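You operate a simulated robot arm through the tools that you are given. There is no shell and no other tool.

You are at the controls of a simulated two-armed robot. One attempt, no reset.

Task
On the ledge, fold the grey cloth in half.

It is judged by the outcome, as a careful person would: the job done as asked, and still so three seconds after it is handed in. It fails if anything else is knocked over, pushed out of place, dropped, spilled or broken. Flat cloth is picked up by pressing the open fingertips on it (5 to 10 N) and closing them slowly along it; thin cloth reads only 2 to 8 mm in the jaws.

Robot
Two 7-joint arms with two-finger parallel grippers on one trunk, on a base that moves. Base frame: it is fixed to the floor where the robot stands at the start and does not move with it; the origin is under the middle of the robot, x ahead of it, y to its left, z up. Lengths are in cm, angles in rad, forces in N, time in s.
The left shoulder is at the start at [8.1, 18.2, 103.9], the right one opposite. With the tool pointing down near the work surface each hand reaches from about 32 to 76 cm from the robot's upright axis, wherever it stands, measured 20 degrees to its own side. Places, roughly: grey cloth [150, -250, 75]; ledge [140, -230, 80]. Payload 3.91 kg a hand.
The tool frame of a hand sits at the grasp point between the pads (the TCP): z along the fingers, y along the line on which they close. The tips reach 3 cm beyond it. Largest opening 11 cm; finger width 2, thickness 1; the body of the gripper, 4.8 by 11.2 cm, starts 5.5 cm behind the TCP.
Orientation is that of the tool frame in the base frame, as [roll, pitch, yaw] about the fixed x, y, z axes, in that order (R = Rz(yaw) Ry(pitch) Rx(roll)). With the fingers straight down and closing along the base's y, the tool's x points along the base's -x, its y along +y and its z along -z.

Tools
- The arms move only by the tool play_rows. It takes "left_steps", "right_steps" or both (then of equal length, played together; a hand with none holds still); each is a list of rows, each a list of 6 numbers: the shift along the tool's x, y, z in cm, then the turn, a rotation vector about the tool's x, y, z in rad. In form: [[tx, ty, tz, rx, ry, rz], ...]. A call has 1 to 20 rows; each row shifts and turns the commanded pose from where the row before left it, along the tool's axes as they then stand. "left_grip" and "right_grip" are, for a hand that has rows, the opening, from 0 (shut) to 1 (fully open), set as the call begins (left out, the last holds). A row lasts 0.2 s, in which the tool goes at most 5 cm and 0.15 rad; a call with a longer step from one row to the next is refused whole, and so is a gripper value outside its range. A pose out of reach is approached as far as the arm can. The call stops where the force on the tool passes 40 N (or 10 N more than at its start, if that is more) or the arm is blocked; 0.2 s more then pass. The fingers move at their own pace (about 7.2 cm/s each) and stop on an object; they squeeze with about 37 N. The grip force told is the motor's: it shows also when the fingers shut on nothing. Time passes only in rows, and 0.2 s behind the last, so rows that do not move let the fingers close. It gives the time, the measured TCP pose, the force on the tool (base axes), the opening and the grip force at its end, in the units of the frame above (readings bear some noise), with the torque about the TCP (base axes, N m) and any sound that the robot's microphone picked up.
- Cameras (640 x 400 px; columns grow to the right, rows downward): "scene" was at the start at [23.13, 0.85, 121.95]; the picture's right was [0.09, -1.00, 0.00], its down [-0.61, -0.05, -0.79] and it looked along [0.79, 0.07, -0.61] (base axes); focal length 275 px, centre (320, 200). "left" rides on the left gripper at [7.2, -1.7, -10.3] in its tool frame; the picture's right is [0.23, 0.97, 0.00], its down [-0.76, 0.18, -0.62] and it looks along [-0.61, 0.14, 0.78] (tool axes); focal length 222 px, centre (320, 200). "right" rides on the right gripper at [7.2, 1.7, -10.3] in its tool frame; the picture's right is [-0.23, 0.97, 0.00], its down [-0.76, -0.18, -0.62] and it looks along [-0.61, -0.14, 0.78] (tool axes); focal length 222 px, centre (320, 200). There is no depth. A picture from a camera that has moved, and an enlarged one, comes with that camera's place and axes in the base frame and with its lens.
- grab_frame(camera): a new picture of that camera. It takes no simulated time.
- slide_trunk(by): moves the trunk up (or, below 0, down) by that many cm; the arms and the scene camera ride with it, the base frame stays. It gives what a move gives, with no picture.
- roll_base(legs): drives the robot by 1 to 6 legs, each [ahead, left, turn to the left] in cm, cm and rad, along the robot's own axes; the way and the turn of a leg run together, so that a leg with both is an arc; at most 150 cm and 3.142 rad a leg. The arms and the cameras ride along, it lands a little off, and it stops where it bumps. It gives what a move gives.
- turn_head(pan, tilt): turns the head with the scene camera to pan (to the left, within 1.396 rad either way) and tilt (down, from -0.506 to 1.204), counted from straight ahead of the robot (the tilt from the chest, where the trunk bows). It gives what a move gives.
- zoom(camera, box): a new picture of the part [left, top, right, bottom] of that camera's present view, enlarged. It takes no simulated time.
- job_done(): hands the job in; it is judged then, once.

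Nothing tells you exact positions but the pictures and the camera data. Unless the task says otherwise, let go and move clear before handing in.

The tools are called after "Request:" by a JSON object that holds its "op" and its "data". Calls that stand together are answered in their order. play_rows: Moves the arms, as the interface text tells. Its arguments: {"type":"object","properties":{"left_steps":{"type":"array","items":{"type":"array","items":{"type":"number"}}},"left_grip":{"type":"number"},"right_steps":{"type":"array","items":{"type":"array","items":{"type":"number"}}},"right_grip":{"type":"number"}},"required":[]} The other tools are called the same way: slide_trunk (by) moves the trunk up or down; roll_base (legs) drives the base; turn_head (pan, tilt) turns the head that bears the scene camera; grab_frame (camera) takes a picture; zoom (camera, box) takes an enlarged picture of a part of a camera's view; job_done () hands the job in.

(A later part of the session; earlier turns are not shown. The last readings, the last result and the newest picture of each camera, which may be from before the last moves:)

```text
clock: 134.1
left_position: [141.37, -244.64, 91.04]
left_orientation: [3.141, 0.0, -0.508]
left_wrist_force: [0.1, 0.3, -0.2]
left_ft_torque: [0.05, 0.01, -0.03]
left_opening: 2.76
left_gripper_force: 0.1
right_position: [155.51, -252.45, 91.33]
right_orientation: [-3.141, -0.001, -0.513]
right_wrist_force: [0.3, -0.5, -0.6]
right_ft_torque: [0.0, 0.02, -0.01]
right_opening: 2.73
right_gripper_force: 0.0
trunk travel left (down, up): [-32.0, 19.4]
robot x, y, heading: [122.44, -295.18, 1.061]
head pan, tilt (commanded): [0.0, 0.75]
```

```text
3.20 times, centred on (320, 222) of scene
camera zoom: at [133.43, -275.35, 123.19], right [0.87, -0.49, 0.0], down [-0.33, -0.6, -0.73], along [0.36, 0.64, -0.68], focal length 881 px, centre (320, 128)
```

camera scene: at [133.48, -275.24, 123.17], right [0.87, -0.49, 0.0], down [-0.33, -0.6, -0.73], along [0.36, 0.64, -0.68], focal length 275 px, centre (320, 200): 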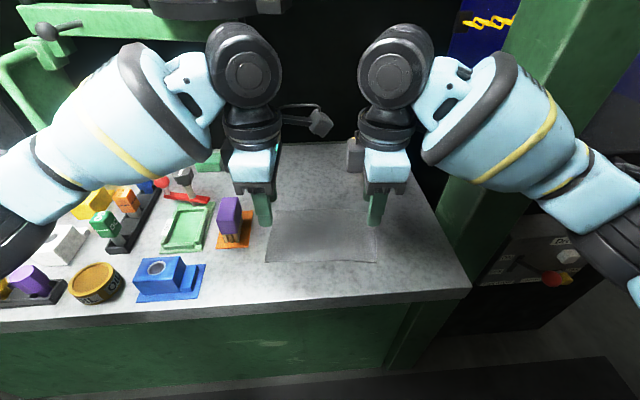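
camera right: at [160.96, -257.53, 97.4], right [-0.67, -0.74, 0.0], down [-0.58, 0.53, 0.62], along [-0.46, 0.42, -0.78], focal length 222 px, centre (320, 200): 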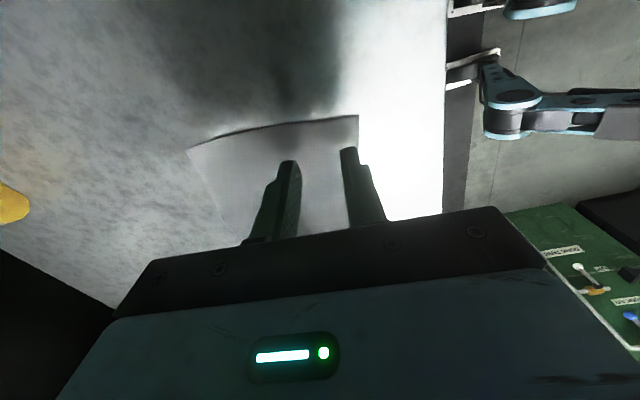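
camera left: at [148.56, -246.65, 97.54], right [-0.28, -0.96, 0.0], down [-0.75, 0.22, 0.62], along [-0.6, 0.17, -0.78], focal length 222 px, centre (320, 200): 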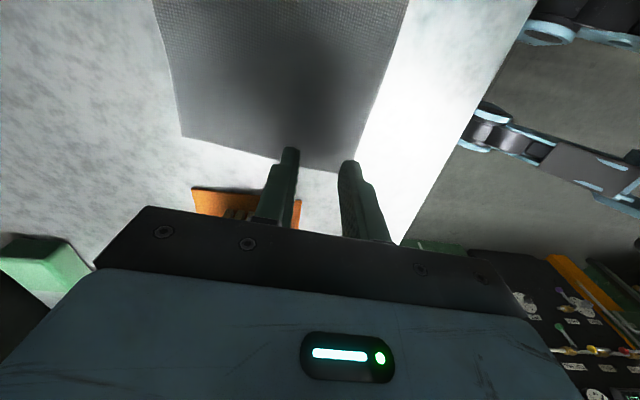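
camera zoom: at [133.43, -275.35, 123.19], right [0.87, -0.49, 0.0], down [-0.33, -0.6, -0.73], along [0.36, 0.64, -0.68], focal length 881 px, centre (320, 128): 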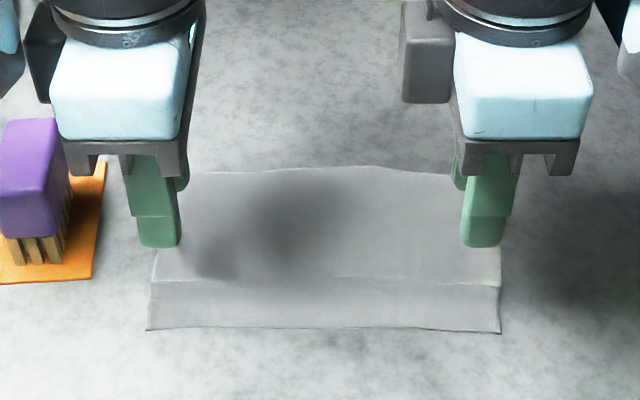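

The cloth settled back nicely with its near edge at about the same place. I move both hands about 2.7 cm toward the near edge so the near finger sits just off it, narrow the opening to 1.8 cm, and descend again.

Request:
{"op": "play_rows", "data": {"left_steps": [[0, 1.3, 0, 0, 0, 0], [0, 1.35, 0, 0, 0, 0], [0, 0, 2, 0, 0, 0], [0, 0, 2, 0, 0, 0], [0, 0, 1, 0, 0, 0]], "right_steps": [[0, 1.35, 0, 0, 0, 0], [0, 1.37, 0, 0, 0, 0], [0, 0, 2, 0, 0, 0], [0, 0, 2, 0, 0, 0], [0, 0, 1.2, 0, 0, 0]], "left_grip": 0.165, "right_grip": 0.165}}

Request:
{"op": "zoom", "data": {"camera": "scene", "box": [220, 160, 420, 285]}}

Request:
{"op": "grab_frame", "data": {"camera": "right"}}

Request:
{"op": "grab_frame", "data": {"camera": "left"}}

```text
clock: 135.3
left_position: [140.28, -246.79, 86.38]
left_orientation: [3.14, 0.001, -0.508]
left_wrist_force: [-0.2, -0.1, -0.3]
left_ft_torque: [0.0, 0.02, 0.02]
left_opening: 1.81
left_gripper_force: 0.0
right_position: [154.35, -254.83, 86.34]
right_orientation: [-3.139, -0.001, -0.509]
right_wrist_force: [0.1, 0.5, -0.8]
right_ft_torque: [0.01, 0.0, 0.02]
right_opening: 1.82
right_gripper_force: 0.1
trunk travel left (down, up): [-32.0, 19.4]
robot x, y, heading: [122.72, -294.86, 1.059]
head pan, tilt (commanded): [0.0, 0.75]
```

```text
3.20 times, centred on (320, 222) of scene
camera zoom: at [133.46, -275.29, 123.18], right [0.87, -0.49, 0.0], down [-0.33, -0.6, -0.73], along [0.36, 0.64, -0.68], focal length 881 px, centre (320, 128)
```

zoom: 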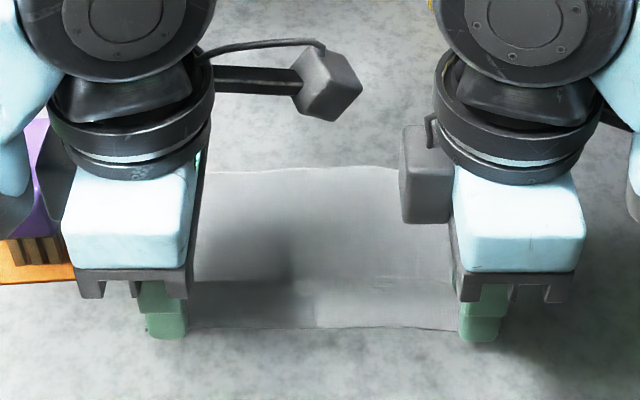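

```text
taken
camera right: at [159.82, -260.05, 96.61], right [-0.67, -0.74, 0.0], down [-0.58, 0.53, 0.62], along [-0.46, 0.42, -0.78], focal length 222 px, centre (320, 200)
```

right: 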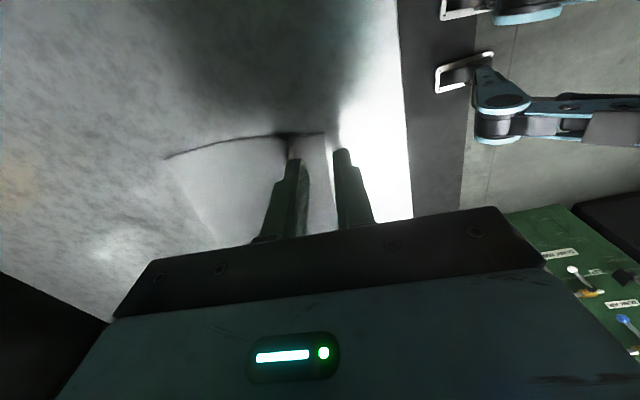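

```text
taken
camera left: at [147.36, -248.93, 96.7], right [-0.28, -0.96, 0.0], down [-0.75, 0.22, 0.62], along [-0.6, 0.17, -0.78], focal length 222 px, centre (320, 200)
```

left: 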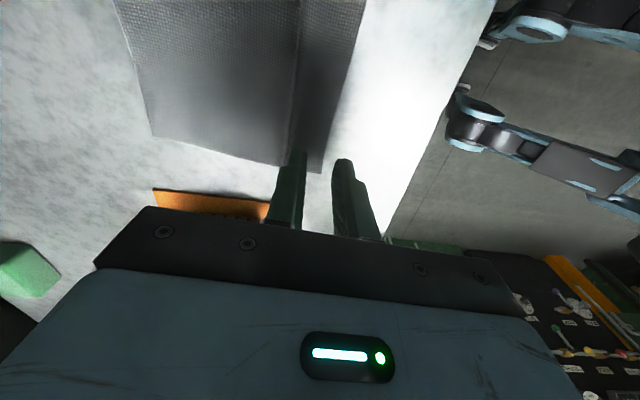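

The wrist views show the near fingers just outside the near edge and the far fingers about 1 cm inside it. I lower to contact.

Request:
{"op": "play_rows", "data": {"left_steps": [[0, 0, 0.5, 0, 0, 0], [0, 0, 0.4, 0, 0, 0], [0, 0, 0.1, 0, 0, 0], [0, 0, 0, 0, 0, 0]], "right_steps": [[0, 0, 0.5, 0, 0, 0], [0, 0, 0.4, 0, 0, 0], [0, 0, 0.1, 0, 0, 0], [0, 0, 0, 0, 0, 0]]}}

Request:
{"op": "play_rows", "data": {"left_steps": [[0, 0, 0.1, 0, 0, 0], [0, 0, 0, 0, 0, 0]], "right_steps": [[0, 0, 0.1, 0, 0, 0], [0, 0, 0, 0, 0, 0]]}}

Request:
{"op": "play_rows", "data": {"left_steps": [[0, 0, 0.08, 0, 0, 0], [0, 0, 0, 0, 0, 0]], "right_steps": [[0, 0, 0.08, 0, 0, 0], [0, 0, 0, 0, 0, 0]]}}

```text
clock: 136.3
left_position: [140.2, -246.98, 85.28]
left_orientation: [3.139, -0.001, -0.507]
left_wrist_force: [-0.3, 0.5, 1.0]
left_ft_torque: [-0.01, -0.01, 0.02]
left_opening: 1.82
left_gripper_force: 0.1
right_position: [154.13, -254.8, 85.26]
right_orientation: [-3.14, 0.0, -0.51]
right_wrist_force: [0.7, -0.4, -0.1]
right_ft_torque: [0.03, 0.02, -0.01]
right_opening: 1.8
right_gripper_force: 0.1
trunk travel left (down, up): [-32.0, 19.4]
robot x, y, heading: [122.38, -294.86, 1.064]
head pan, tilt (commanded): [0.0, 0.75]
```

```text
clock: 136.9
left_position: [140.31, -246.99, 85.39]
left_orientation: [3.14, 0.0, -0.508]
left_wrist_force: [-0.7, -0.2, -0.1]
left_ft_torque: [0.0, -0.01, 0.0]
left_opening: 1.8
left_gripper_force: 0.2
right_position: [154.22, -254.82, 85.21]
right_orientation: [-3.139, 0.0, -0.511]
right_wrist_force: [0.0, 0.5, 0.1]
right_ft_torque: [0.03, -0.01, 0.0]
right_opening: 1.83
right_gripper_force: 0.1
trunk travel left (down, up): [-32.0, 19.4]
robot x, y, heading: [122.9, -294.4, 1.061]
head pan, tilt (commanded): [0.0, 0.75]
```

```text
clock: 137.5
left_position: [140.29, -246.92, 85.21]
left_orientation: [-3.141, -0.001, -0.507]
left_wrist_force: [0.8, 0.1, 0.6]
left_ft_torque: [-0.04, 0.01, -0.01]
left_opening: 1.81
left_gripper_force: 0.0
right_position: [154.12, -254.85, 85.08]
right_orientation: [-3.14, 0.001, -0.509]
right_wrist_force: [0.5, -0.8, 3.2]
right_ft_torque: [0.03, -0.05, -0.01]
right_opening: 1.81
right_gripper_force: 0.0
trunk travel left (down, up): [-32.0, 19.4]
robot x, y, heading: [122.63, -294.59, 1.059]
head pan, tilt (commanded): [0.0, 0.75]
```

The right hand just touches (3 N); the left needs a little more. I continue in tiny steps.

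Request:
{"op": "play_rows", "data": {"left_steps": [[0, 0, 0.08, 0, 0, 0], [0, 0, 0, 0, 0, 0]], "right_steps": [[0, 0, 0.03, 0, 0, 0], [0, 0, 0, 0, 0, 0]]}}

Request:
{"op": "play_rows", "data": {"left_steps": [[0, 0, 0.05, 0, 0, 0], [0, 0, 0, 0, 0, 0]], "right_steps": [[0, 0, 0.02, 0, 0, 0], [0, 0, 0, 0, 0, 0]]}}

```text
clock: 138.1
left_position: [140.37, -247.04, 85.17]
left_orientation: [3.141, 0.0, -0.508]
left_wrist_force: [0.0, -0.6, 1.0]
left_ft_torque: [-0.01, 0.05, 0.0]
left_opening: 1.81
left_gripper_force: 0.1
right_position: [154.14, -254.88, 85.1]
right_orientation: [-3.14, 0.0, -0.509]
right_wrist_force: [1.1, 0.8, 6.4]
right_ft_torque: [0.05, -0.12, 0.02]
right_opening: 1.85
right_gripper_force: 0.0
trunk travel left (down, up): [-32.0, 19.4]
robot x, y, heading: [122.88, -294.96, 1.064]
head pan, tilt (commanded): [0.0, 0.75]
```

```text
clock: 138.7
left_position: [140.21, -246.98, 85.23]
left_orientation: [-3.142, -0.001, -0.507]
left_wrist_force: [-0.3, -0.2, 3.8]
left_ft_torque: [0.1, 0.02, -0.03]
left_opening: 1.84
left_gripper_force: 0.9
right_position: [154.15, -255.0, 85.12]
right_orientation: [-3.139, 0.0, -0.509]
right_wrist_force: [1.1, 0.4, 7.2]
right_ft_torque: [0.06, -0.09, 0.01]
right_opening: 1.87
right_gripper_force: 0.7
trunk travel left (down, up): [-32.0, 19.4]
robot x, y, heading: [122.35, -294.97, 1.057]
head pan, tilt (commanded): [0.0, 0.75]
```

Request:
{"op": "play_rows", "data": {"left_steps": [[0, 0, 0.05, 0, 0, 0], [0, 0, 0, 0, 0, 0]]}}

Request:
{"op": "play_rows", "data": {"left_steps": [[0, 0, 0, 0, 0, 0]], "right_steps": [[0, 0, 0, 0, 0, 0]], "left_grip": 0.13, "right_grip": 0.13}}

Request:
{"op": "play_rows", "data": {"left_steps": [[0, 0, 0, 0, 0, 0]], "right_steps": [[0, 0, 0, 0, 0, 0]], "left_grip": 0.1, "right_grip": 0.1}}

Request:
{"op": "grab_frame", "data": {"camera": "left"}}

Request:
{"op": "grab_frame", "data": {"camera": "right"}}

```text
clock: 139.3
left_position: [140.26, -247.09, 85.23]
left_orientation: [-3.14, -0.003, -0.507]
left_wrist_force: [1.5, 1.7, 12.5]
left_ft_torque: [0.24, -0.07, 0.0]
left_opening: 1.92
left_gripper_force: 1.0
right_position: [154.1, -254.97, 85.22]
right_orientation: [-3.138, 0.001, -0.508]
right_wrist_force: [1.0, 0.6, 8.0]
right_ft_torque: [0.06, -0.09, 0.02]
right_opening: 1.9
right_gripper_force: 0.8
trunk travel left (down, up): [-32.0, 19.4]
robot x, y, heading: [122.45, -294.65, 1.06]
head pan, tilt (commanded): [0.0, 0.75]
```

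```text
clock: 139.7
left_position: [140.17, -246.99, 85.19]
left_orientation: [-3.14, -0.001, -0.508]
left_wrist_force: [1.0, 1.8, 15.8]
left_ft_torque: [0.3, -0.06, -0.04]
left_opening: 1.56
left_gripper_force: 1.0
right_position: [153.95, -254.93, 85.15]
right_orientation: [-3.135, -0.001, -0.51]
right_wrist_force: [0.3, 0.5, 7.2]
right_ft_torque: [0.07, -0.08, 0.0]
right_opening: 1.51
right_gripper_force: 0.3
trunk travel left (down, up): [-32.0, 19.4]
robot x, y, heading: [122.92, -294.36, 1.063]
head pan, tilt (commanded): [0.0, 0.75]
```

```text
clock: 140.1
left_position: [140.23, -247.14, 85.18]
left_orientation: [-3.139, 0.001, -0.508]
left_wrist_force: [-0.3, -0.2, 18.7]
left_ft_torque: [0.22, 0.0, 0.03]
left_opening: 1.13
left_gripper_force: 0.5
right_position: [154.04, -255.06, 85.19]
right_orientation: [-3.138, 0.0, -0.511]
right_wrist_force: [0.1, 1.0, 6.1]
right_ft_torque: [0.07, -0.03, -0.04]
right_opening: 1.18
right_gripper_force: 1.0
trunk travel left (down, up): [-32.0, 19.4]
robot x, y, heading: [122.49, -294.73, 1.06]
head pan, tilt (commanded): [0.0, 0.75]
```

```text
taken
camera left: at [147.35, -249.13, 95.46], right [-0.28, -0.96, 0.0], down [-0.75, 0.22, 0.62], along [-0.6, 0.17, -0.78], focal length 222 px, centre (320, 200)
```

left: 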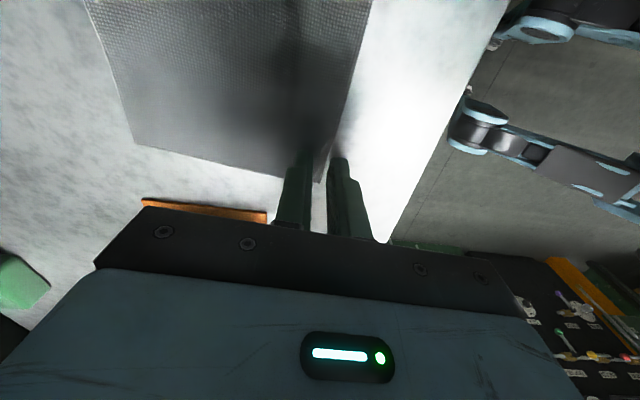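

```text
taken
camera right: at [159.52, -260.12, 95.46], right [-0.67, -0.74, 0.0], down [-0.58, 0.53, 0.62], along [-0.46, 0.42, -0.78], focal length 222 px, centre (320, 200)
```

right: 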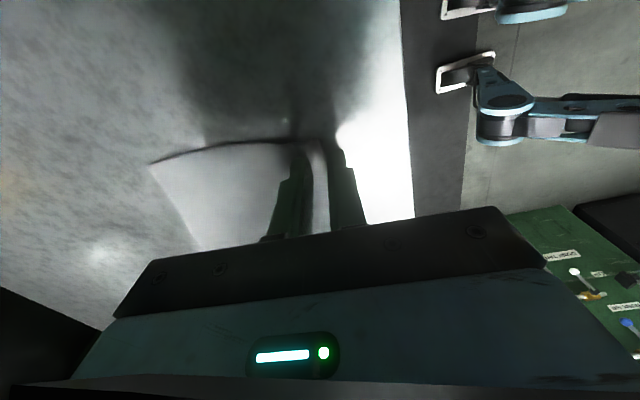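

The right edge is curling up between the fingers. Left presses too hard (19 N), so I ease it and close further.

Request:
{"op": "play_rows", "data": {"left_steps": [[0, 0, -0.1, 0, 0, 0]], "right_steps": [[0, 0, 0, 0, 0, 0]], "left_grip": 0.08, "right_grip": 0.08}}

Request:
{"op": "play_rows", "data": {"left_steps": [[0, 0, 0, 0, 0, 0]], "right_steps": [[0, 0, 0, 0, 0, 0]], "left_grip": 0.05, "right_grip": 0.05}}

Request:
{"op": "play_rows", "data": {"left_steps": [[0, 0, 0, 0, 0, 0]], "right_steps": [[0, 0, 0, 0, 0, 0]], "left_grip": 0.02, "right_grip": 0.02}}

Request:
{"op": "play_rows", "data": {"left_steps": [[0, 0, 0, 0, 0, 0], [0, 0, 0, 0, 0, 0]], "right_steps": [[0, 0, 0, 0, 0, 0], [0, 0, 0, 0, 0, 0]], "left_grip": 0.0, "right_grip": 0.0}}

Request:
{"op": "play_rows", "data": {"left_steps": [[0, 0, -0.5, 0, 0, 0], [0, 0, -0.5, 0, 0, 0], [0, 0, -0.5, 0, 0, 0], [0, 0, -0.5, 0, 0, 0], [0, 0, 0, 0, 0, 0]], "right_steps": [[0, 0, -0.5, 0, 0, 0], [0, 0, -0.5, 0, 0, 0], [0, 0, -0.5, 0, 0, 0], [0, 0, -0.5, 0, 0, 0], [0, 0, 0, 0, 0, 0]]}}

Request:
{"op": "zoom", "data": {"camera": "scene", "box": [220, 160, 420, 285]}}

Request:
{"op": "grab_frame", "data": {"camera": "left"}}

Request:
{"op": "grab_frame", "data": {"camera": "right"}}

```text
clock: 140.5
left_position: [140.36, -247.09, 85.12]
left_orientation: [3.139, 0.0, -0.51]
left_wrist_force: [-1.3, 0.8, 14.4]
left_ft_torque: [0.18, 0.04, 0.01]
left_opening: 0.94
left_gripper_force: 0.6
right_position: [153.97, -254.9, 85.23]
right_orientation: [3.141, 0.0, -0.509]
right_wrist_force: [-1.0, -1.0, 7.5]
right_ft_torque: [0.04, -0.03, 0.0]
right_opening: 0.97
right_gripper_force: 1.0
trunk travel left (down, up): [-32.0, 19.4]
robot x, y, heading: [122.5, -294.87, 1.058]
head pan, tilt (commanded): [0.0, 0.75]
```

```text
clock: 140.9
left_position: [140.32, -247.03, 85.12]
left_orientation: [3.141, 0.0, -0.507]
left_wrist_force: [0.0, 1.8, 11.2]
left_ft_torque: [0.07, -0.03, -0.04]
left_opening: 0.64
left_gripper_force: 6.4
right_position: [154.12, -254.89, 85.22]
right_orientation: [-3.139, 0.0, -0.51]
right_wrist_force: [-1.0, 0.1, 8.7]
right_ft_torque: [0.05, 0.01, 0.01]
right_opening: 0.51
right_gripper_force: 0.0
trunk travel left (down, up): [-32.0, 19.4]
robot x, y, heading: [122.83, -294.72, 1.06]
head pan, tilt (commanded): [0.0, 0.75]
```

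```text
clock: 141.3
left_position: [140.29, -247.04, 85.11]
left_orientation: [-3.14, 0.001, -0.506]
left_wrist_force: [0.6, 0.2, 10.4]
left_ft_torque: [0.03, -0.03, 0.03]
left_opening: 0.32
left_gripper_force: 0.9
right_position: [154.09, -254.93, 85.2]
right_orientation: [-3.139, 0.0, -0.509]
right_wrist_force: [-2.1, -1.1, 8.2]
right_ft_torque: [0.02, 0.01, 0.02]
right_opening: 0.32
right_gripper_force: 1.0
trunk travel left (down, up): [-32.0, 19.4]
robot x, y, heading: [122.6, -294.97, 1.061]
head pan, tilt (commanded): [0.0, 0.75]
```

```text
clock: 141.9
left_position: [140.24, -246.98, 85.03]
left_orientation: [-3.141, -0.002, -0.509]
left_wrist_force: [1.4, 0.4, 9.4]
left_ft_torque: [-0.01, -0.05, -0.04]
left_opening: 0.0
left_gripper_force: 37.0
right_position: [154.02, -254.88, 85.16]
right_orientation: [-3.14, 0.001, -0.511]
right_wrist_force: [-1.1, 0.8, 9.2]
right_ft_torque: [0.05, 0.06, 0.02]
right_opening: 0.13
right_gripper_force: 36.8
trunk travel left (down, up): [-32.0, 19.4]
robot x, y, heading: [122.35, -294.81, 1.061]
head pan, tilt (commanded): [0.0, 0.75]
```

```text
clock: 143.1
left_position: [140.41, -247.04, 87.09]
left_orientation: [-3.141, 0.0, -0.507]
left_wrist_force: [0.1, -0.9, 0.5]
left_ft_torque: [-0.01, 0.02, 0.01]
left_opening: 0.0
left_gripper_force: 37.1
right_position: [154.1, -254.93, 87.12]
right_orientation: [-3.138, 0.001, -0.511]
right_wrist_force: [0.2, 0.5, 0.1]
right_ft_torque: [-0.01, -0.03, -0.04]
right_opening: 0.1
right_gripper_force: 37.4
trunk travel left (down, up): [-32.0, 19.4]
robot x, y, heading: [122.82, -294.91, 1.062]
head pan, tilt (commanded): [0.0, 0.75]
```

```text
3.20 times, centred on (320, 222) of scene
camera zoom: at [133.45, -275.3, 123.18], right [0.87, -0.49, 0.0], down [-0.33, -0.6, -0.73], along [0.36, 0.64, -0.68], focal length 881 px, centre (320, 128)
```

zoom: 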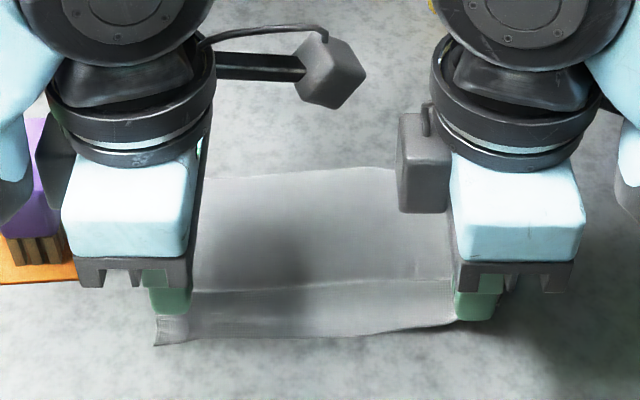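

```text
taken
camera left: at [147.47, -248.98, 97.43], right [-0.28, -0.96, 0.0], down [-0.75, 0.22, 0.62], along [-0.6, 0.17, -0.78], focal length 222 px, centre (320, 200)
```

left: 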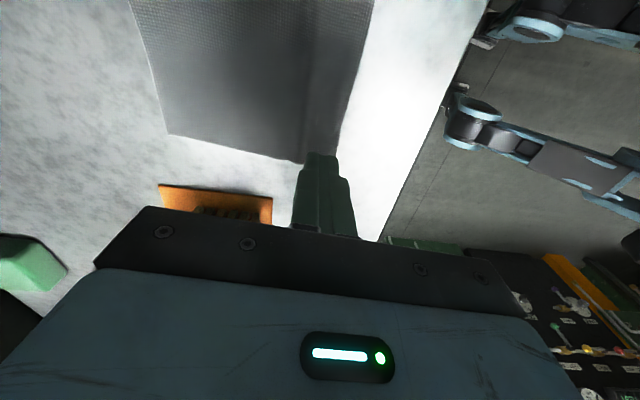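

```text
taken
camera right: at [159.59, -260.03, 97.44], right [-0.67, -0.74, 0.0], down [-0.58, 0.53, 0.62], along [-0.46, 0.42, -0.78], focal length 222 px, centre (320, 200)
```

right: 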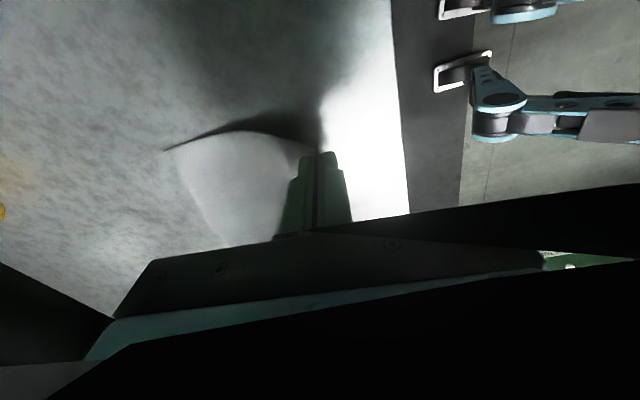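

The right hand holds the edge cleanly (1 mm, no tail), but the left closed empty after pressing too hard. I lower the right near the ledge and re-grasp with the left, slightly further onto the cloth and with a lighter press.

Request:
{"op": "play_rows", "data": {"left_steps": [[0, -0.35, 0, 0, 0, 0], [0, 0, 0, 0, 0, 0], [0, 0, 0.5, 0, 0, 0], [0, 0, 0.5, 0, 0, 0], [0, 0, 0.3, 0, 0, 0]], "right_steps": [[0, 0, 0.5, 0, 0, 0], [0, 0, 0.5, 0, 0, 0], [0, 0, 0.4, 0, 0, 0], [0, 0, 0.2, 0, 0, 0], [0, 0, 0, 0, 0, 0]], "left_grip": 0.18}}

Request:
{"op": "grab_frame", "data": {"camera": "left"}}

Request:
{"op": "zoom", "data": {"camera": "scene", "box": [220, 160, 420, 285]}}

```text
clock: 144.3
left_position: [140.42, -246.53, 85.83]
left_orientation: [-3.141, -0.002, -0.509]
left_wrist_force: [0.4, 0.3, -0.1]
left_ft_torque: [0.05, 0.03, 0.0]
left_opening: 1.97
left_gripper_force: 0.0
right_position: [154.28, -254.93, 85.28]
right_orientation: [-3.14, 0.001, -0.509]
right_wrist_force: [0.0, -0.9, 1.2]
right_ft_torque: [0.02, 0.0, 0.0]
right_opening: 0.09
right_gripper_force: 36.8
trunk travel left (down, up): [-32.0, 19.4]
robot x, y, heading: [122.94, -295.02, 1.061]
head pan, tilt (commanded): [0.0, 0.75]
```

```text
taken
camera left: at [147.51, -248.56, 96.09], right [-0.28, -0.96, 0.0], down [-0.75, 0.22, 0.62], along [-0.6, 0.17, -0.78], focal length 222 px, centre (320, 200)
```

left: 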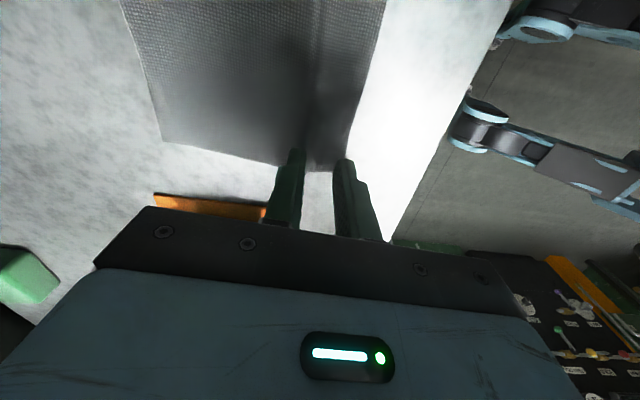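

```text
3.20 times, centred on (320, 222) of scene
camera zoom: at [133.45, -275.3, 123.18], right [0.87, -0.49, 0.0], down [-0.33, -0.6, -0.73], along [0.36, 0.64, -0.68], focal length 881 px, centre (320, 128)
```

zoom: 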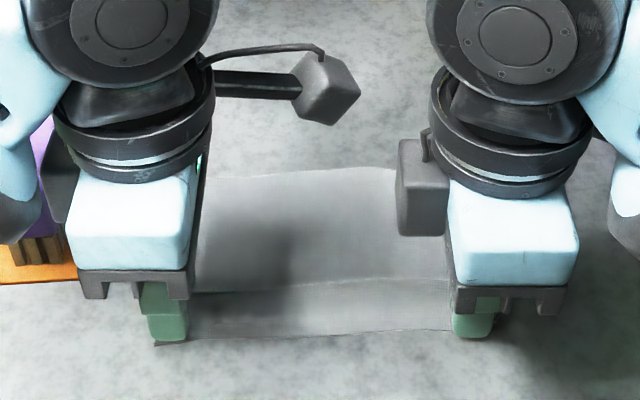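

The left near finger sits about 1 cm onto the cloth; I shift it back 0.6 cm so only its inner part overlaps the edge, then touch down lightly.

Request:
{"op": "play_rows", "data": {"left_steps": [[0, 0.6, 0, 0, 0, 0], [0, 0, 0.4, 0, 0, 0], [0, 0, 0.1, 0, 0, 0], [0, 0, 0, 0, 0, 0]]}}

Request:
{"op": "play_rows", "data": {"left_steps": [[0, 0, 0.08, 0, 0, 0], [0, 0, 0, 0, 0, 0]]}}

Request:
{"op": "play_rows", "data": {"left_steps": [[0, 0, 0.06, 0, 0, 0], [0, 0, 0, 0, 0, 0]]}}

```text
clock: 145.3
left_position: [140.12, -247.12, 85.29]
left_orientation: [3.139, 0.0, -0.507]
left_wrist_force: [0.1, -0.4, 0.0]
left_ft_torque: [0.02, -0.01, -0.01]
left_opening: 1.99
left_gripper_force: 0.1
right_position: [154.29, -254.83, 85.36]
right_orientation: [-3.14, 0.0, -0.508]
right_wrist_force: [-0.3, -1.1, -0.8]
right_ft_torque: [-0.02, 0.01, 0.01]
right_opening: 0.09
right_gripper_force: 37.1
trunk travel left (down, up): [-32.0, 19.4]
robot x, y, heading: [122.52, -294.65, 1.06]
head pan, tilt (commanded): [0.0, 0.75]
```

```text
clock: 145.9
left_position: [140.21, -247.18, 85.35]
left_orientation: [3.139, -0.001, -0.507]
left_wrist_force: [0.2, 0.7, 0.4]
left_ft_torque: [0.0, -0.01, 0.01]
left_opening: 1.98
left_gripper_force: 0.2
right_position: [154.21, -254.87, 85.36]
right_orientation: [-3.139, 0.001, -0.509]
right_wrist_force: [-0.3, -0.3, 0.3]
right_ft_torque: [0.01, 0.0, 0.0]
right_opening: 0.09
right_gripper_force: 37.0
trunk travel left (down, up): [-32.0, 19.4]
robot x, y, heading: [122.62, -294.73, 1.057]
head pan, tilt (commanded): [0.0, 0.75]
```

```text
clock: 146.5
left_position: [140.13, -247.15, 85.29]
left_orientation: [3.139, 0.001, -0.507]
left_wrist_force: [1.4, -0.7, 0.2]
left_ft_torque: [0.0, 0.01, -0.01]
left_opening: 1.97
left_gripper_force: 0.0
right_position: [154.29, -254.89, 85.58]
right_orientation: [-3.14, 0.001, -0.511]
right_wrist_force: [-0.3, 0.2, 0.1]
right_ft_torque: [0.01, 0.01, -0.03]
right_opening: 0.1
right_gripper_force: 36.5
trunk travel left (down, up): [-32.0, 19.4]
robot x, y, heading: [122.57, -294.77, 1.063]
head pan, tilt (commanded): [0.0, 0.75]
```

Request:
{"op": "play_rows", "data": {"left_steps": [[0, 0, 0.06, 0, 0, 0], [0, 0, 0, 0, 0, 0]]}}

Request:
{"op": "play_rows", "data": {"left_steps": [[0, 0, 0.05, 0, 0, 0], [0, 0, 0, 0, 0, 0]]}}

Request:
{"op": "play_rows", "data": {"left_steps": [[0, 0, 0.04, 0, 0, 0], [0, 0, 0, 0, 0, 0]]}}

```text
clock: 147.1
left_position: [140.24, -247.18, 85.22]
left_orientation: [-3.141, -0.001, -0.507]
left_wrist_force: [-0.8, 0.0, 2.8]
left_ft_torque: [0.03, 0.03, 0.01]
left_opening: 1.99
left_gripper_force: 0.1
right_position: [154.25, -254.89, 85.39]
right_orientation: [-3.14, 0.001, -0.51]
right_wrist_force: [0.4, -0.5, 0.4]
right_ft_torque: [-0.01, 0.01, -0.05]
right_opening: 0.09
right_gripper_force: 36.9
trunk travel left (down, up): [-32.0, 19.4]
robot x, y, heading: [122.57, -295.22, 1.06]
head pan, tilt (commanded): [0.0, 0.75]
```

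```text
clock: 147.7
left_position: [140.09, -247.19, 85.1]
left_orientation: [3.141, 0.0, -0.511]
left_wrist_force: [-0.6, -0.9, 4.2]
left_ft_torque: [0.03, 0.03, 0.01]
left_opening: 2.01
left_gripper_force: 0.0
right_position: [154.17, -254.89, 85.43]
right_orientation: [-3.138, -0.002, -0.508]
right_wrist_force: [-0.1, 0.0, -0.3]
right_ft_torque: [-0.04, -0.02, 0.0]
right_opening: 0.06
right_gripper_force: 36.8
trunk travel left (down, up): [-32.0, 19.4]
robot x, y, heading: [122.56, -294.72, 1.061]
head pan, tilt (commanded): [0.0, 0.75]
```

```text
clock: 148.3
left_position: [140.25, -247.24, 85.19]
left_orientation: [-3.141, 0.001, -0.508]
left_wrist_force: [-1.5, -0.5, 11.5]
left_ft_torque: [0.04, 0.08, -0.01]
left_opening: 1.97
left_gripper_force: 0.1
right_position: [154.19, -254.98, 85.46]
right_orientation: [-3.141, 0.0, -0.509]
right_wrist_force: [-0.6, -0.4, 0.3]
right_ft_torque: [0.04, -0.03, -0.01]
right_opening: 0.1
right_gripper_force: 37.3
trunk travel left (down, up): [-32.0, 19.4]
robot x, y, heading: [122.65, -295.02, 1.061]
head pan, tilt (commanded): [0.0, 0.75]
```

Now 11 N on the left; I ease off slightly and begin closing in stages, watching the force.

Request:
{"op": "play_rows", "data": {"left_steps": [[0, 0, -0.05, 0, 0, 0], [0, 0, 0, 0, 0, 0]]}}

Request:
{"op": "play_rows", "data": {"left_steps": [[0, 0, 0, 0, 0, 0]], "left_grip": 0.15}}

Request:
{"op": "play_rows", "data": {"left_steps": [[0, 0, 0, 0, 0, 0]], "left_grip": 0.12}}

Request:
{"op": "grab_frame", "data": {"camera": "left"}}

```text
clock: 148.9
left_position: [140.18, -247.18, 85.1]
left_orientation: [3.14, 0.0, -0.508]
left_wrist_force: [-1.0, 0.5, 10.6]
left_ft_torque: [0.08, 0.07, 0.0]
left_opening: 1.98
left_gripper_force: 0.1
right_position: [154.12, -254.96, 85.52]
right_orientation: [-3.138, 0.0, -0.511]
right_wrist_force: [-0.8, -0.6, 0.5]
right_ft_torque: [-0.04, 0.01, 0.01]
right_opening: 0.08
right_gripper_force: 36.8
trunk travel left (down, up): [-32.0, 19.4]
robot x, y, heading: [122.39, -294.88, 1.064]
head pan, tilt (commanded): [0.0, 0.75]
```

```text
clock: 149.3
left_position: [140.1, -247.2, 85.07]
left_orientation: [-3.141, 0.0, -0.508]
left_wrist_force: [-0.3, 0.0, 11.9]
left_ft_torque: [0.05, 0.03, 0.04]
left_opening: 1.59
left_gripper_force: 0.0
right_position: [154.26, -255.03, 85.48]
right_orientation: [-3.139, -0.001, -0.51]
right_wrist_force: [0.7, -0.2, 0.3]
right_ft_torque: [0.01, 0.0, -0.02]
right_opening: 0.1
right_gripper_force: 37.4
trunk travel left (down, up): [-32.0, 19.4]
robot x, y, heading: [122.45, -295.04, 1.061]
head pan, tilt (commanded): [0.0, 0.75]
```

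```text
clock: 149.7
left_position: [140.17, -247.22, 85.29]
left_orientation: [3.14, -0.001, -0.507]
left_wrist_force: [-0.4, -0.4, 10.2]
left_ft_torque: [0.03, -0.01, -0.01]
left_opening: 1.26
left_gripper_force: 0.1
right_position: [154.35, -255.06, 85.4]
right_orientation: [-3.141, 0.0, -0.511]
right_wrist_force: [0.1, -0.1, 0.5]
right_ft_torque: [-0.03, 0.01, -0.04]
right_opening: 0.11
right_gripper_force: 37.5
trunk travel left (down, up): [-32.0, 19.4]
robot x, y, heading: [122.41, -294.58, 1.063]
head pan, tilt (commanded): [0.0, 0.75]
```

```text
taken
camera left: at [147.3, -249.24, 95.47], right [-0.28, -0.96, 0.0], down [-0.75, 0.22, 0.62], along [-0.6, 0.17, -0.78], focal length 222 px, centre (320, 200)
```

left: 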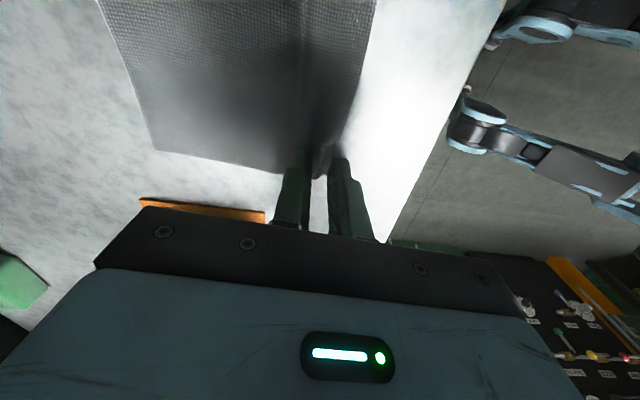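

Request:
{"op": "zoom", "data": {"camera": "left", "box": [260, 100, 400, 240]}}

Request:
{"op": "play_rows", "data": {"left_steps": [[0, 0, -0.02, 0, 0, 0]], "left_grip": 0.09}}

Request:
{"op": "zoom", "data": {"camera": "left", "box": [260, 100, 400, 240]}}

```text
2.86 times, centred on (330, 170) of left
camera zoom: at [147.3, -249.24, 95.47], right [-0.28, -0.96, 0.0], down [-0.75, 0.22, 0.62], along [-0.6, 0.17, -0.78], focal length 635 px, centre (291, 286)
```

zoom: 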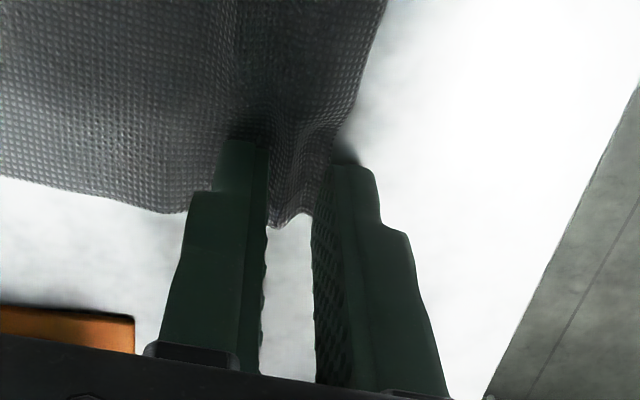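

```text
clock: 150.1
left_position: [140.19, -247.19, 85.16]
left_orientation: [3.141, -0.001, -0.51]
left_wrist_force: [0.3, -0.9, 7.5]
left_ft_torque: [0.0, 0.01, -0.06]
left_opening: 0.94
left_gripper_force: 0.1
right_position: [154.22, -254.94, 85.55]
right_orientation: [-3.141, -0.002, -0.511]
right_wrist_force: [0.1, 0.4, 0.0]
right_ft_torque: [-0.01, -0.04, 0.01]
right_opening: 0.07
right_gripper_force: 37.2
trunk travel left (down, up): [-32.0, 19.4]
robot x, y, heading: [122.4, -294.69, 1.062]
head pan, tilt (commanded): [0.0, 0.75]
```

```text
2.86 times, centred on (330, 170) of left
camera zoom: at [147.29, -249.21, 95.47], right [-0.28, -0.96, 0.0], down [-0.75, 0.22, 0.62], along [-0.6, 0.17, -0.78], focal length 635 px, centre (291, 286)
```

zoom: 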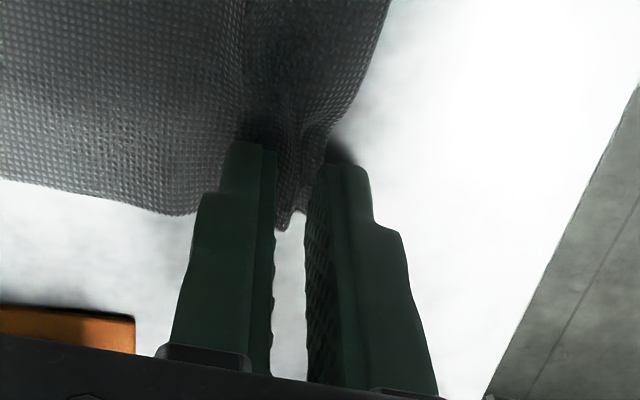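

The zoomed view shows the cloth's edge bunching up neatly between the left fingers. I close the rest of the way.

Request:
{"op": "play_rows", "data": {"left_steps": [[0, 0, 0, 0, 0, 0]], "left_grip": 0.06}}

Request:
{"op": "play_rows", "data": {"left_steps": [[0, 0, 0, 0, 0, 0]], "left_grip": 0.03}}

Request:
{"op": "play_rows", "data": {"left_steps": [[0, 0, 0, 0, 0, 0], [0, 0, 0, 0, 0, 0]], "left_grip": 0.0}}

Request:
{"op": "play_rows", "data": {"left_steps": [[0, 0, -0.5, 0, 0, 0], [0, 0, -0.5, 0, 0, 0], [0, 0, -0.5, 0, 0, 0], [0, 0, -0.5, 0, 0, 0], [0, 0, 0, 0, 0, 0]], "right_steps": [[0, 0, -0.5, 0, 0, 0], [0, 0, -0.5, 0, 0, 0], [0, 0, -0.5, 0, 0, 0], [0, 0, -0.5, 0, 0, 0], [0, 0, 0, 0, 0, 0]]}}

Request:
{"op": "zoom", "data": {"camera": "scene", "box": [220, 160, 420, 285]}}

Request:
{"op": "zoom", "data": {"camera": "left", "box": [260, 100, 400, 240]}}

Request:
{"op": "zoom", "data": {"camera": "right", "box": [230, 90, 400, 230]}}

```text
clock: 150.5
left_position: [140.19, -247.21, 85.17]
left_orientation: [3.141, 0.0, -0.507]
left_wrist_force: [0.2, 0.7, 5.6]
left_ft_torque: [0.04, -0.01, -0.03]
left_opening: 0.64
left_gripper_force: 0.1
right_position: [154.1, -254.97, 85.4]
right_orientation: [-3.14, -0.002, -0.51]
right_wrist_force: [-0.4, -0.3, 0.6]
right_ft_torque: [0.0, -0.01, 0.02]
right_opening: 0.11
right_gripper_force: 37.2
trunk travel left (down, up): [-32.0, 19.4]
robot x, y, heading: [122.66, -294.88, 1.063]
head pan, tilt (commanded): [0.0, 0.75]
```

```text
clock: 150.9
left_position: [140.17, -247.09, 85.22]
left_orientation: [3.14, 0.0, -0.507]
left_wrist_force: [-0.5, -0.3, 3.9]
left_ft_torque: [0.01, 0.01, 0.02]
left_opening: 0.36
left_gripper_force: 0.2
right_position: [154.2, -254.84, 85.52]
right_orientation: [-3.139, -0.001, -0.511]
right_wrist_force: [-0.2, -0.2, -0.4]
right_ft_torque: [0.0, -0.04, 0.02]
right_opening: 0.11
right_gripper_force: 36.8
trunk travel left (down, up): [-32.0, 19.4]
robot x, y, heading: [122.84, -295.08, 1.059]
head pan, tilt (commanded): [0.0, 0.75]
```

```text
clock: 151.5
left_position: [140.13, -247.11, 85.15]
left_orientation: [3.14, 0.001, -0.507]
left_wrist_force: [0.5, 0.1, 3.3]
left_ft_torque: [-0.02, 0.01, -0.03]
left_opening: 0.21
left_gripper_force: 37.1
right_position: [154.22, -254.88, 85.47]
right_orientation: [-3.14, 0.0, -0.51]
right_wrist_force: [0.1, 0.1, 0.5]
right_ft_torque: [-0.01, 0.01, -0.02]
right_opening: 0.11
right_gripper_force: 37.1
trunk travel left (down, up): [-32.0, 19.4]
robot x, y, heading: [122.64, -294.62, 1.063]
head pan, tilt (commanded): [0.0, 0.75]
```

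```text
clock: 152.7
left_position: [140.06, -247.31, 87.24]
left_orientation: [3.139, -0.001, -0.508]
left_wrist_force: [-0.1, -0.4, 0.9]
left_ft_torque: [0.0, 0.0, -0.04]
left_opening: 0.19
left_gripper_force: 36.7
right_position: [154.15, -254.87, 87.47]
right_orientation: [-3.141, -0.002, -0.508]
right_wrist_force: [-0.1, 0.1, -0.3]
right_ft_torque: [-0.01, -0.01, 0.0]
right_opening: 0.1
right_gripper_force: 36.9
trunk travel left (down, up): [-32.0, 19.4]
robot x, y, heading: [122.83, -294.86, 1.059]
head pan, tilt (commanded): [0.0, 0.75]
```

```text
3.20 times, centred on (320, 222) of scene
camera zoom: at [133.46, -275.3, 123.18], right [0.87, -0.49, 0.0], down [-0.33, -0.6, -0.73], along [0.36, 0.64, -0.68], focal length 881 px, centre (320, 128)
```

zoom: 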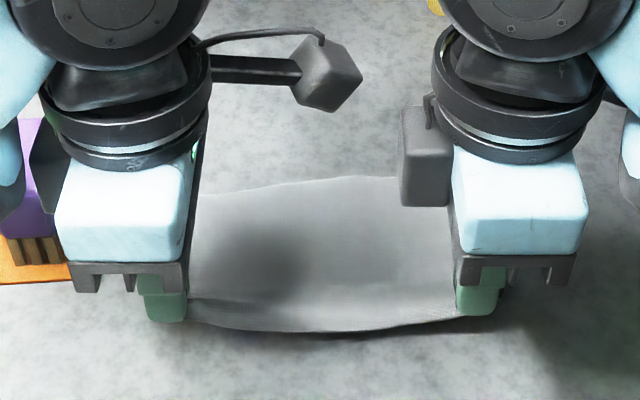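

```text
2.86 times, centred on (330, 170) of left
camera zoom: at [147.18, -249.17, 97.5], right [-0.28, -0.96, 0.0], down [-0.75, 0.22, 0.62], along [-0.6, 0.17, -0.78], focal length 635 px, centre (291, 286)
```

zoom: 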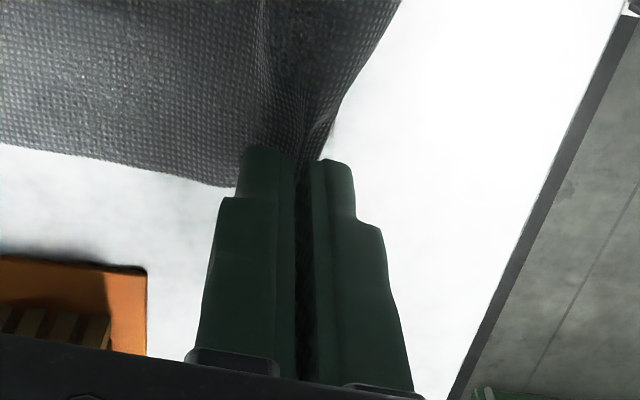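

```text
2.86 times, centred on (315, 160) of right
camera zoom: at [159.65, -260.02, 97.84], right [-0.67, -0.74, 0.0], down [-0.58, 0.53, 0.62], along [-0.46, 0.42, -0.78], focal length 635 px, centre (334, 314)
```

zoom: 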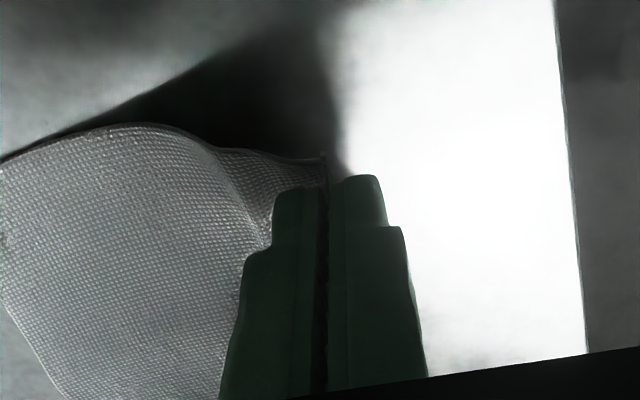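

Both hands now hold the near edge with almost no tail. I begin the fold: raise the edge in an arc to above the fold line, then pause to look.

Request:
{"op": "play_rows", "data": {"left_steps": [[0, -0.303, -1.0, 0, 0, 0], [0, -0.505, -1.0, 0, 0, 0], [0, -0.707, -1.0, 0, 0, 0], [0, -0.808, -0.8, 0, 0, 0], [0, -0.909, -0.4, 0, 0, 0], [0, -0.909, -0.1, 0, 0, 0], [0, 0, 0, 0, 0, 0]], "right_steps": [[0, -0.339, -1.0, 0, 0, 0], [0, -0.565, -1.0, 0, 0, 0], [0, -0.791, -1.0, 0, 0, 0], [0, -0.904, -0.8, 0, 0, 0], [0, -1.017, -0.4, 0, 0, 0], [0, -1.017, -0.1, 0, 0, 0], [0, 0, 0, 0, 0, 0]]}}

Request:
{"op": "zoom", "data": {"camera": "scene", "box": [220, 160, 420, 285]}}

Request:
{"op": "grab_frame", "data": {"camera": "right"}}

Request:
{"op": "grab_frame", "data": {"camera": "left"}}

```text
clock: 154.3
left_position: [142.19, -243.45, 91.27]
left_orientation: [-3.141, -0.001, -0.508]
left_wrist_force: [0.2, 0.4, 0.5]
left_ft_torque: [-0.02, 0.0, -0.01]
left_opening: 0.21
left_gripper_force: 36.6
right_position: [156.33, -250.94, 91.65]
right_orientation: [-3.139, 0.0, -0.51]
right_wrist_force: [0.0, 0.0, -0.7]
right_ft_torque: [0.01, 0.02, 0.0]
right_opening: 0.1
right_gripper_force: 37.3
trunk travel left (down, up): [-32.0, 19.4]
robot x, y, heading: [122.74, -294.81, 1.059]
head pan, tilt (commanded): [0.0, 0.75]
```

```text
3.20 times, centred on (320, 222) of scene
camera zoom: at [133.44, -275.31, 123.18], right [0.87, -0.49, 0.0], down [-0.33, -0.6, -0.73], along [0.36, 0.64, -0.68], focal length 881 px, centre (320, 128)
```

zoom: 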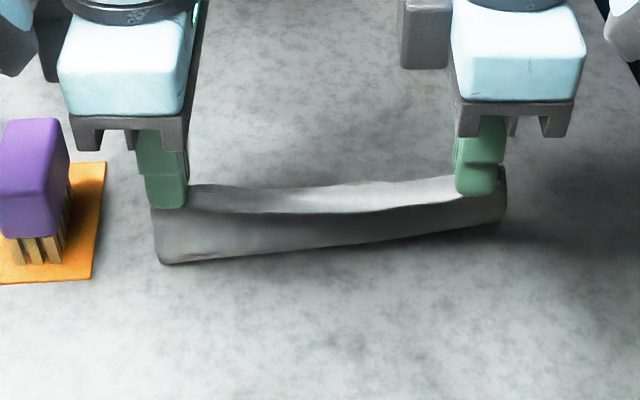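

```text
taken
camera right: at [161.85, -256.1, 102.12], right [-0.67, -0.74, 0.0], down [-0.58, 0.53, 0.62], along [-0.46, 0.42, -0.78], focal length 222 px, centre (320, 200)
```

right: 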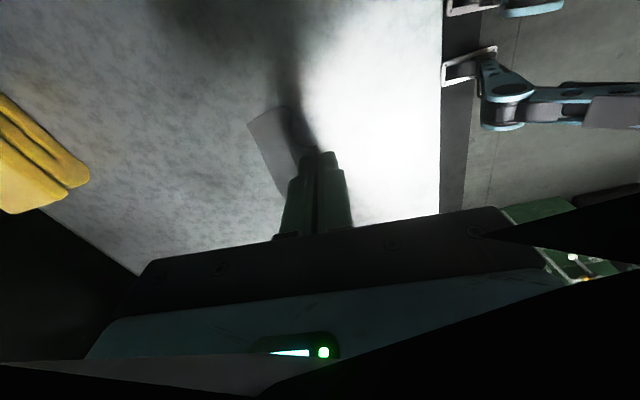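

```text
taken
camera left: at [149.23, -245.42, 101.63], right [-0.28, -0.96, 0.0], down [-0.75, 0.22, 0.62], along [-0.6, 0.17, -0.78], focal length 222 px, centre (320, 200)
```

left: 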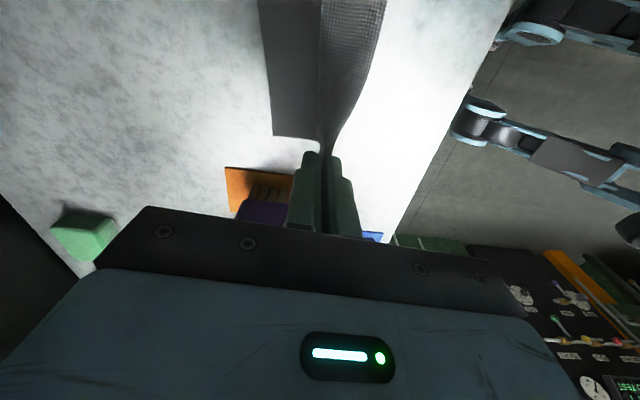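

The cloth hangs as an even curtain from both hands, with the far edge lying at about 36–38 cm (camera frame). I carry the edge forward and down toward the far edge, stopping 2 cm above it to check alignment.

Request:
{"op": "play_rows", "data": {"left_steps": [[0, -0.6, 0, 0, 0, 0], [0, -0.65, 0.2, 0, 0, 0], [0, -0.65, 0.4, 0, 0, 0], [0, -0.65, 0.5, 0, 0, 0], [0, -0.6, 0.7, 0, 0, 0], [0, -0.55, 0.8, 0, 0, 0], [0, -0.5, 0.9, 0, 0, 0], [0, -0.4, 0.9, 0, 0, 0], [0, 0, 0, 0, 0, 0]], "right_steps": [[0, -0.8, 0, 0, 0, 0], [0, -0.85, 0.2, 0, 0, 0], [0, -0.85, 0.4, 0, 0, 0], [0, -0.85, 0.5, 0, 0, 0], [0, -0.8, 0.7, 0, 0, 0], [0, -0.75, 0.8, 0, 0, 0], [0, -0.65, 0.9, 0, 0, 0], [0, -0.55, 0.9, 0, 0, 0], [0, 0, 0, 0, 0, 0]]}}

Request:
{"op": "zoom", "data": {"camera": "scene", "box": [220, 150, 420, 275]}}

Request:
{"op": "grab_frame", "data": {"camera": "right"}}

Request:
{"op": "grab_frame", "data": {"camera": "left"}}

```text
clock: 156.3
left_position: [144.24, -239.55, 87.03]
left_orientation: [3.14, 0.0, -0.509]
left_wrist_force: [0.0, 0.1, 0.4]
left_ft_torque: [0.01, 0.02, -0.01]
left_opening: 0.17
left_gripper_force: 37.6
right_position: [159.33, -245.59, 87.29]
right_orientation: [-3.139, -0.002, -0.509]
right_wrist_force: [0.2, -1.4, 0.1]
right_ft_torque: [0.0, 0.02, 0.01]
right_opening: 0.12
right_gripper_force: 37.0
trunk travel left (down, up): [-32.0, 19.4]
robot x, y, heading: [122.41, -295.35, 1.062]
head pan, tilt (commanded): [0.0, 0.75]
```

```text
3.20 times, centred on (320, 212) of scene
camera zoom: at [133.45, -275.31, 123.18], right [0.87, -0.49, 0.0], down [-0.33, -0.6, -0.73], along [0.36, 0.64, -0.68], focal length 881 px, centre (320, 160)
```

zoom: 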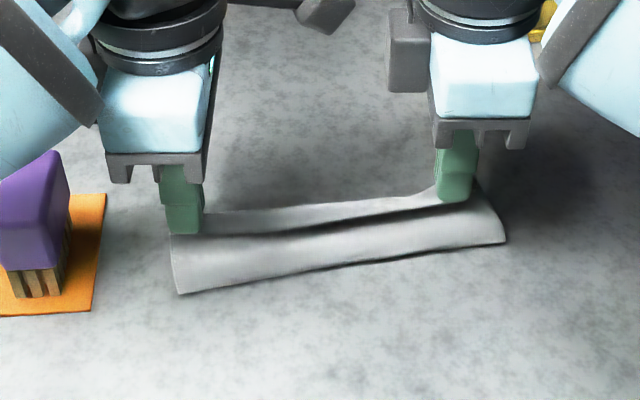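

```text
taken
camera right: at [164.91, -250.69, 97.67], right [-0.67, -0.74, 0.0], down [-0.58, 0.53, 0.62], along [-0.46, 0.42, -0.78], focal length 222 px, centre (320, 200)
```

right: 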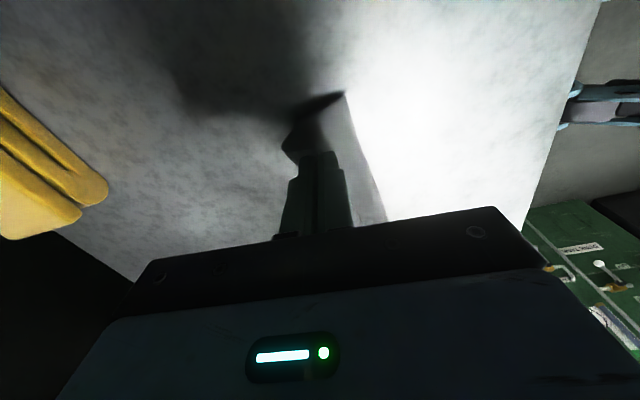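

```text
taken
camera left: at [151.36, -241.57, 97.3], right [-0.28, -0.96, 0.0], down [-0.75, 0.22, 0.62], along [-0.6, 0.17, -0.78], focal length 222 px, centre (320, 200)
```

left: 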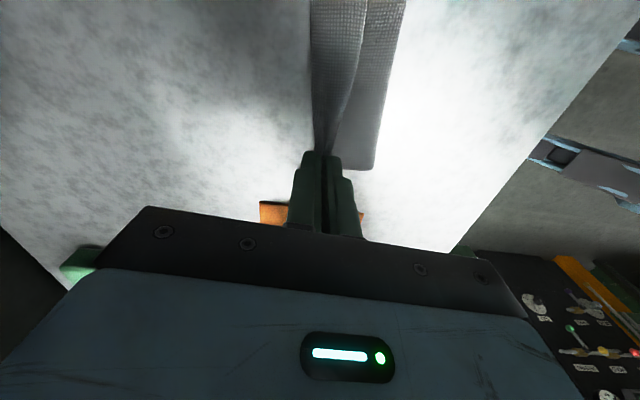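

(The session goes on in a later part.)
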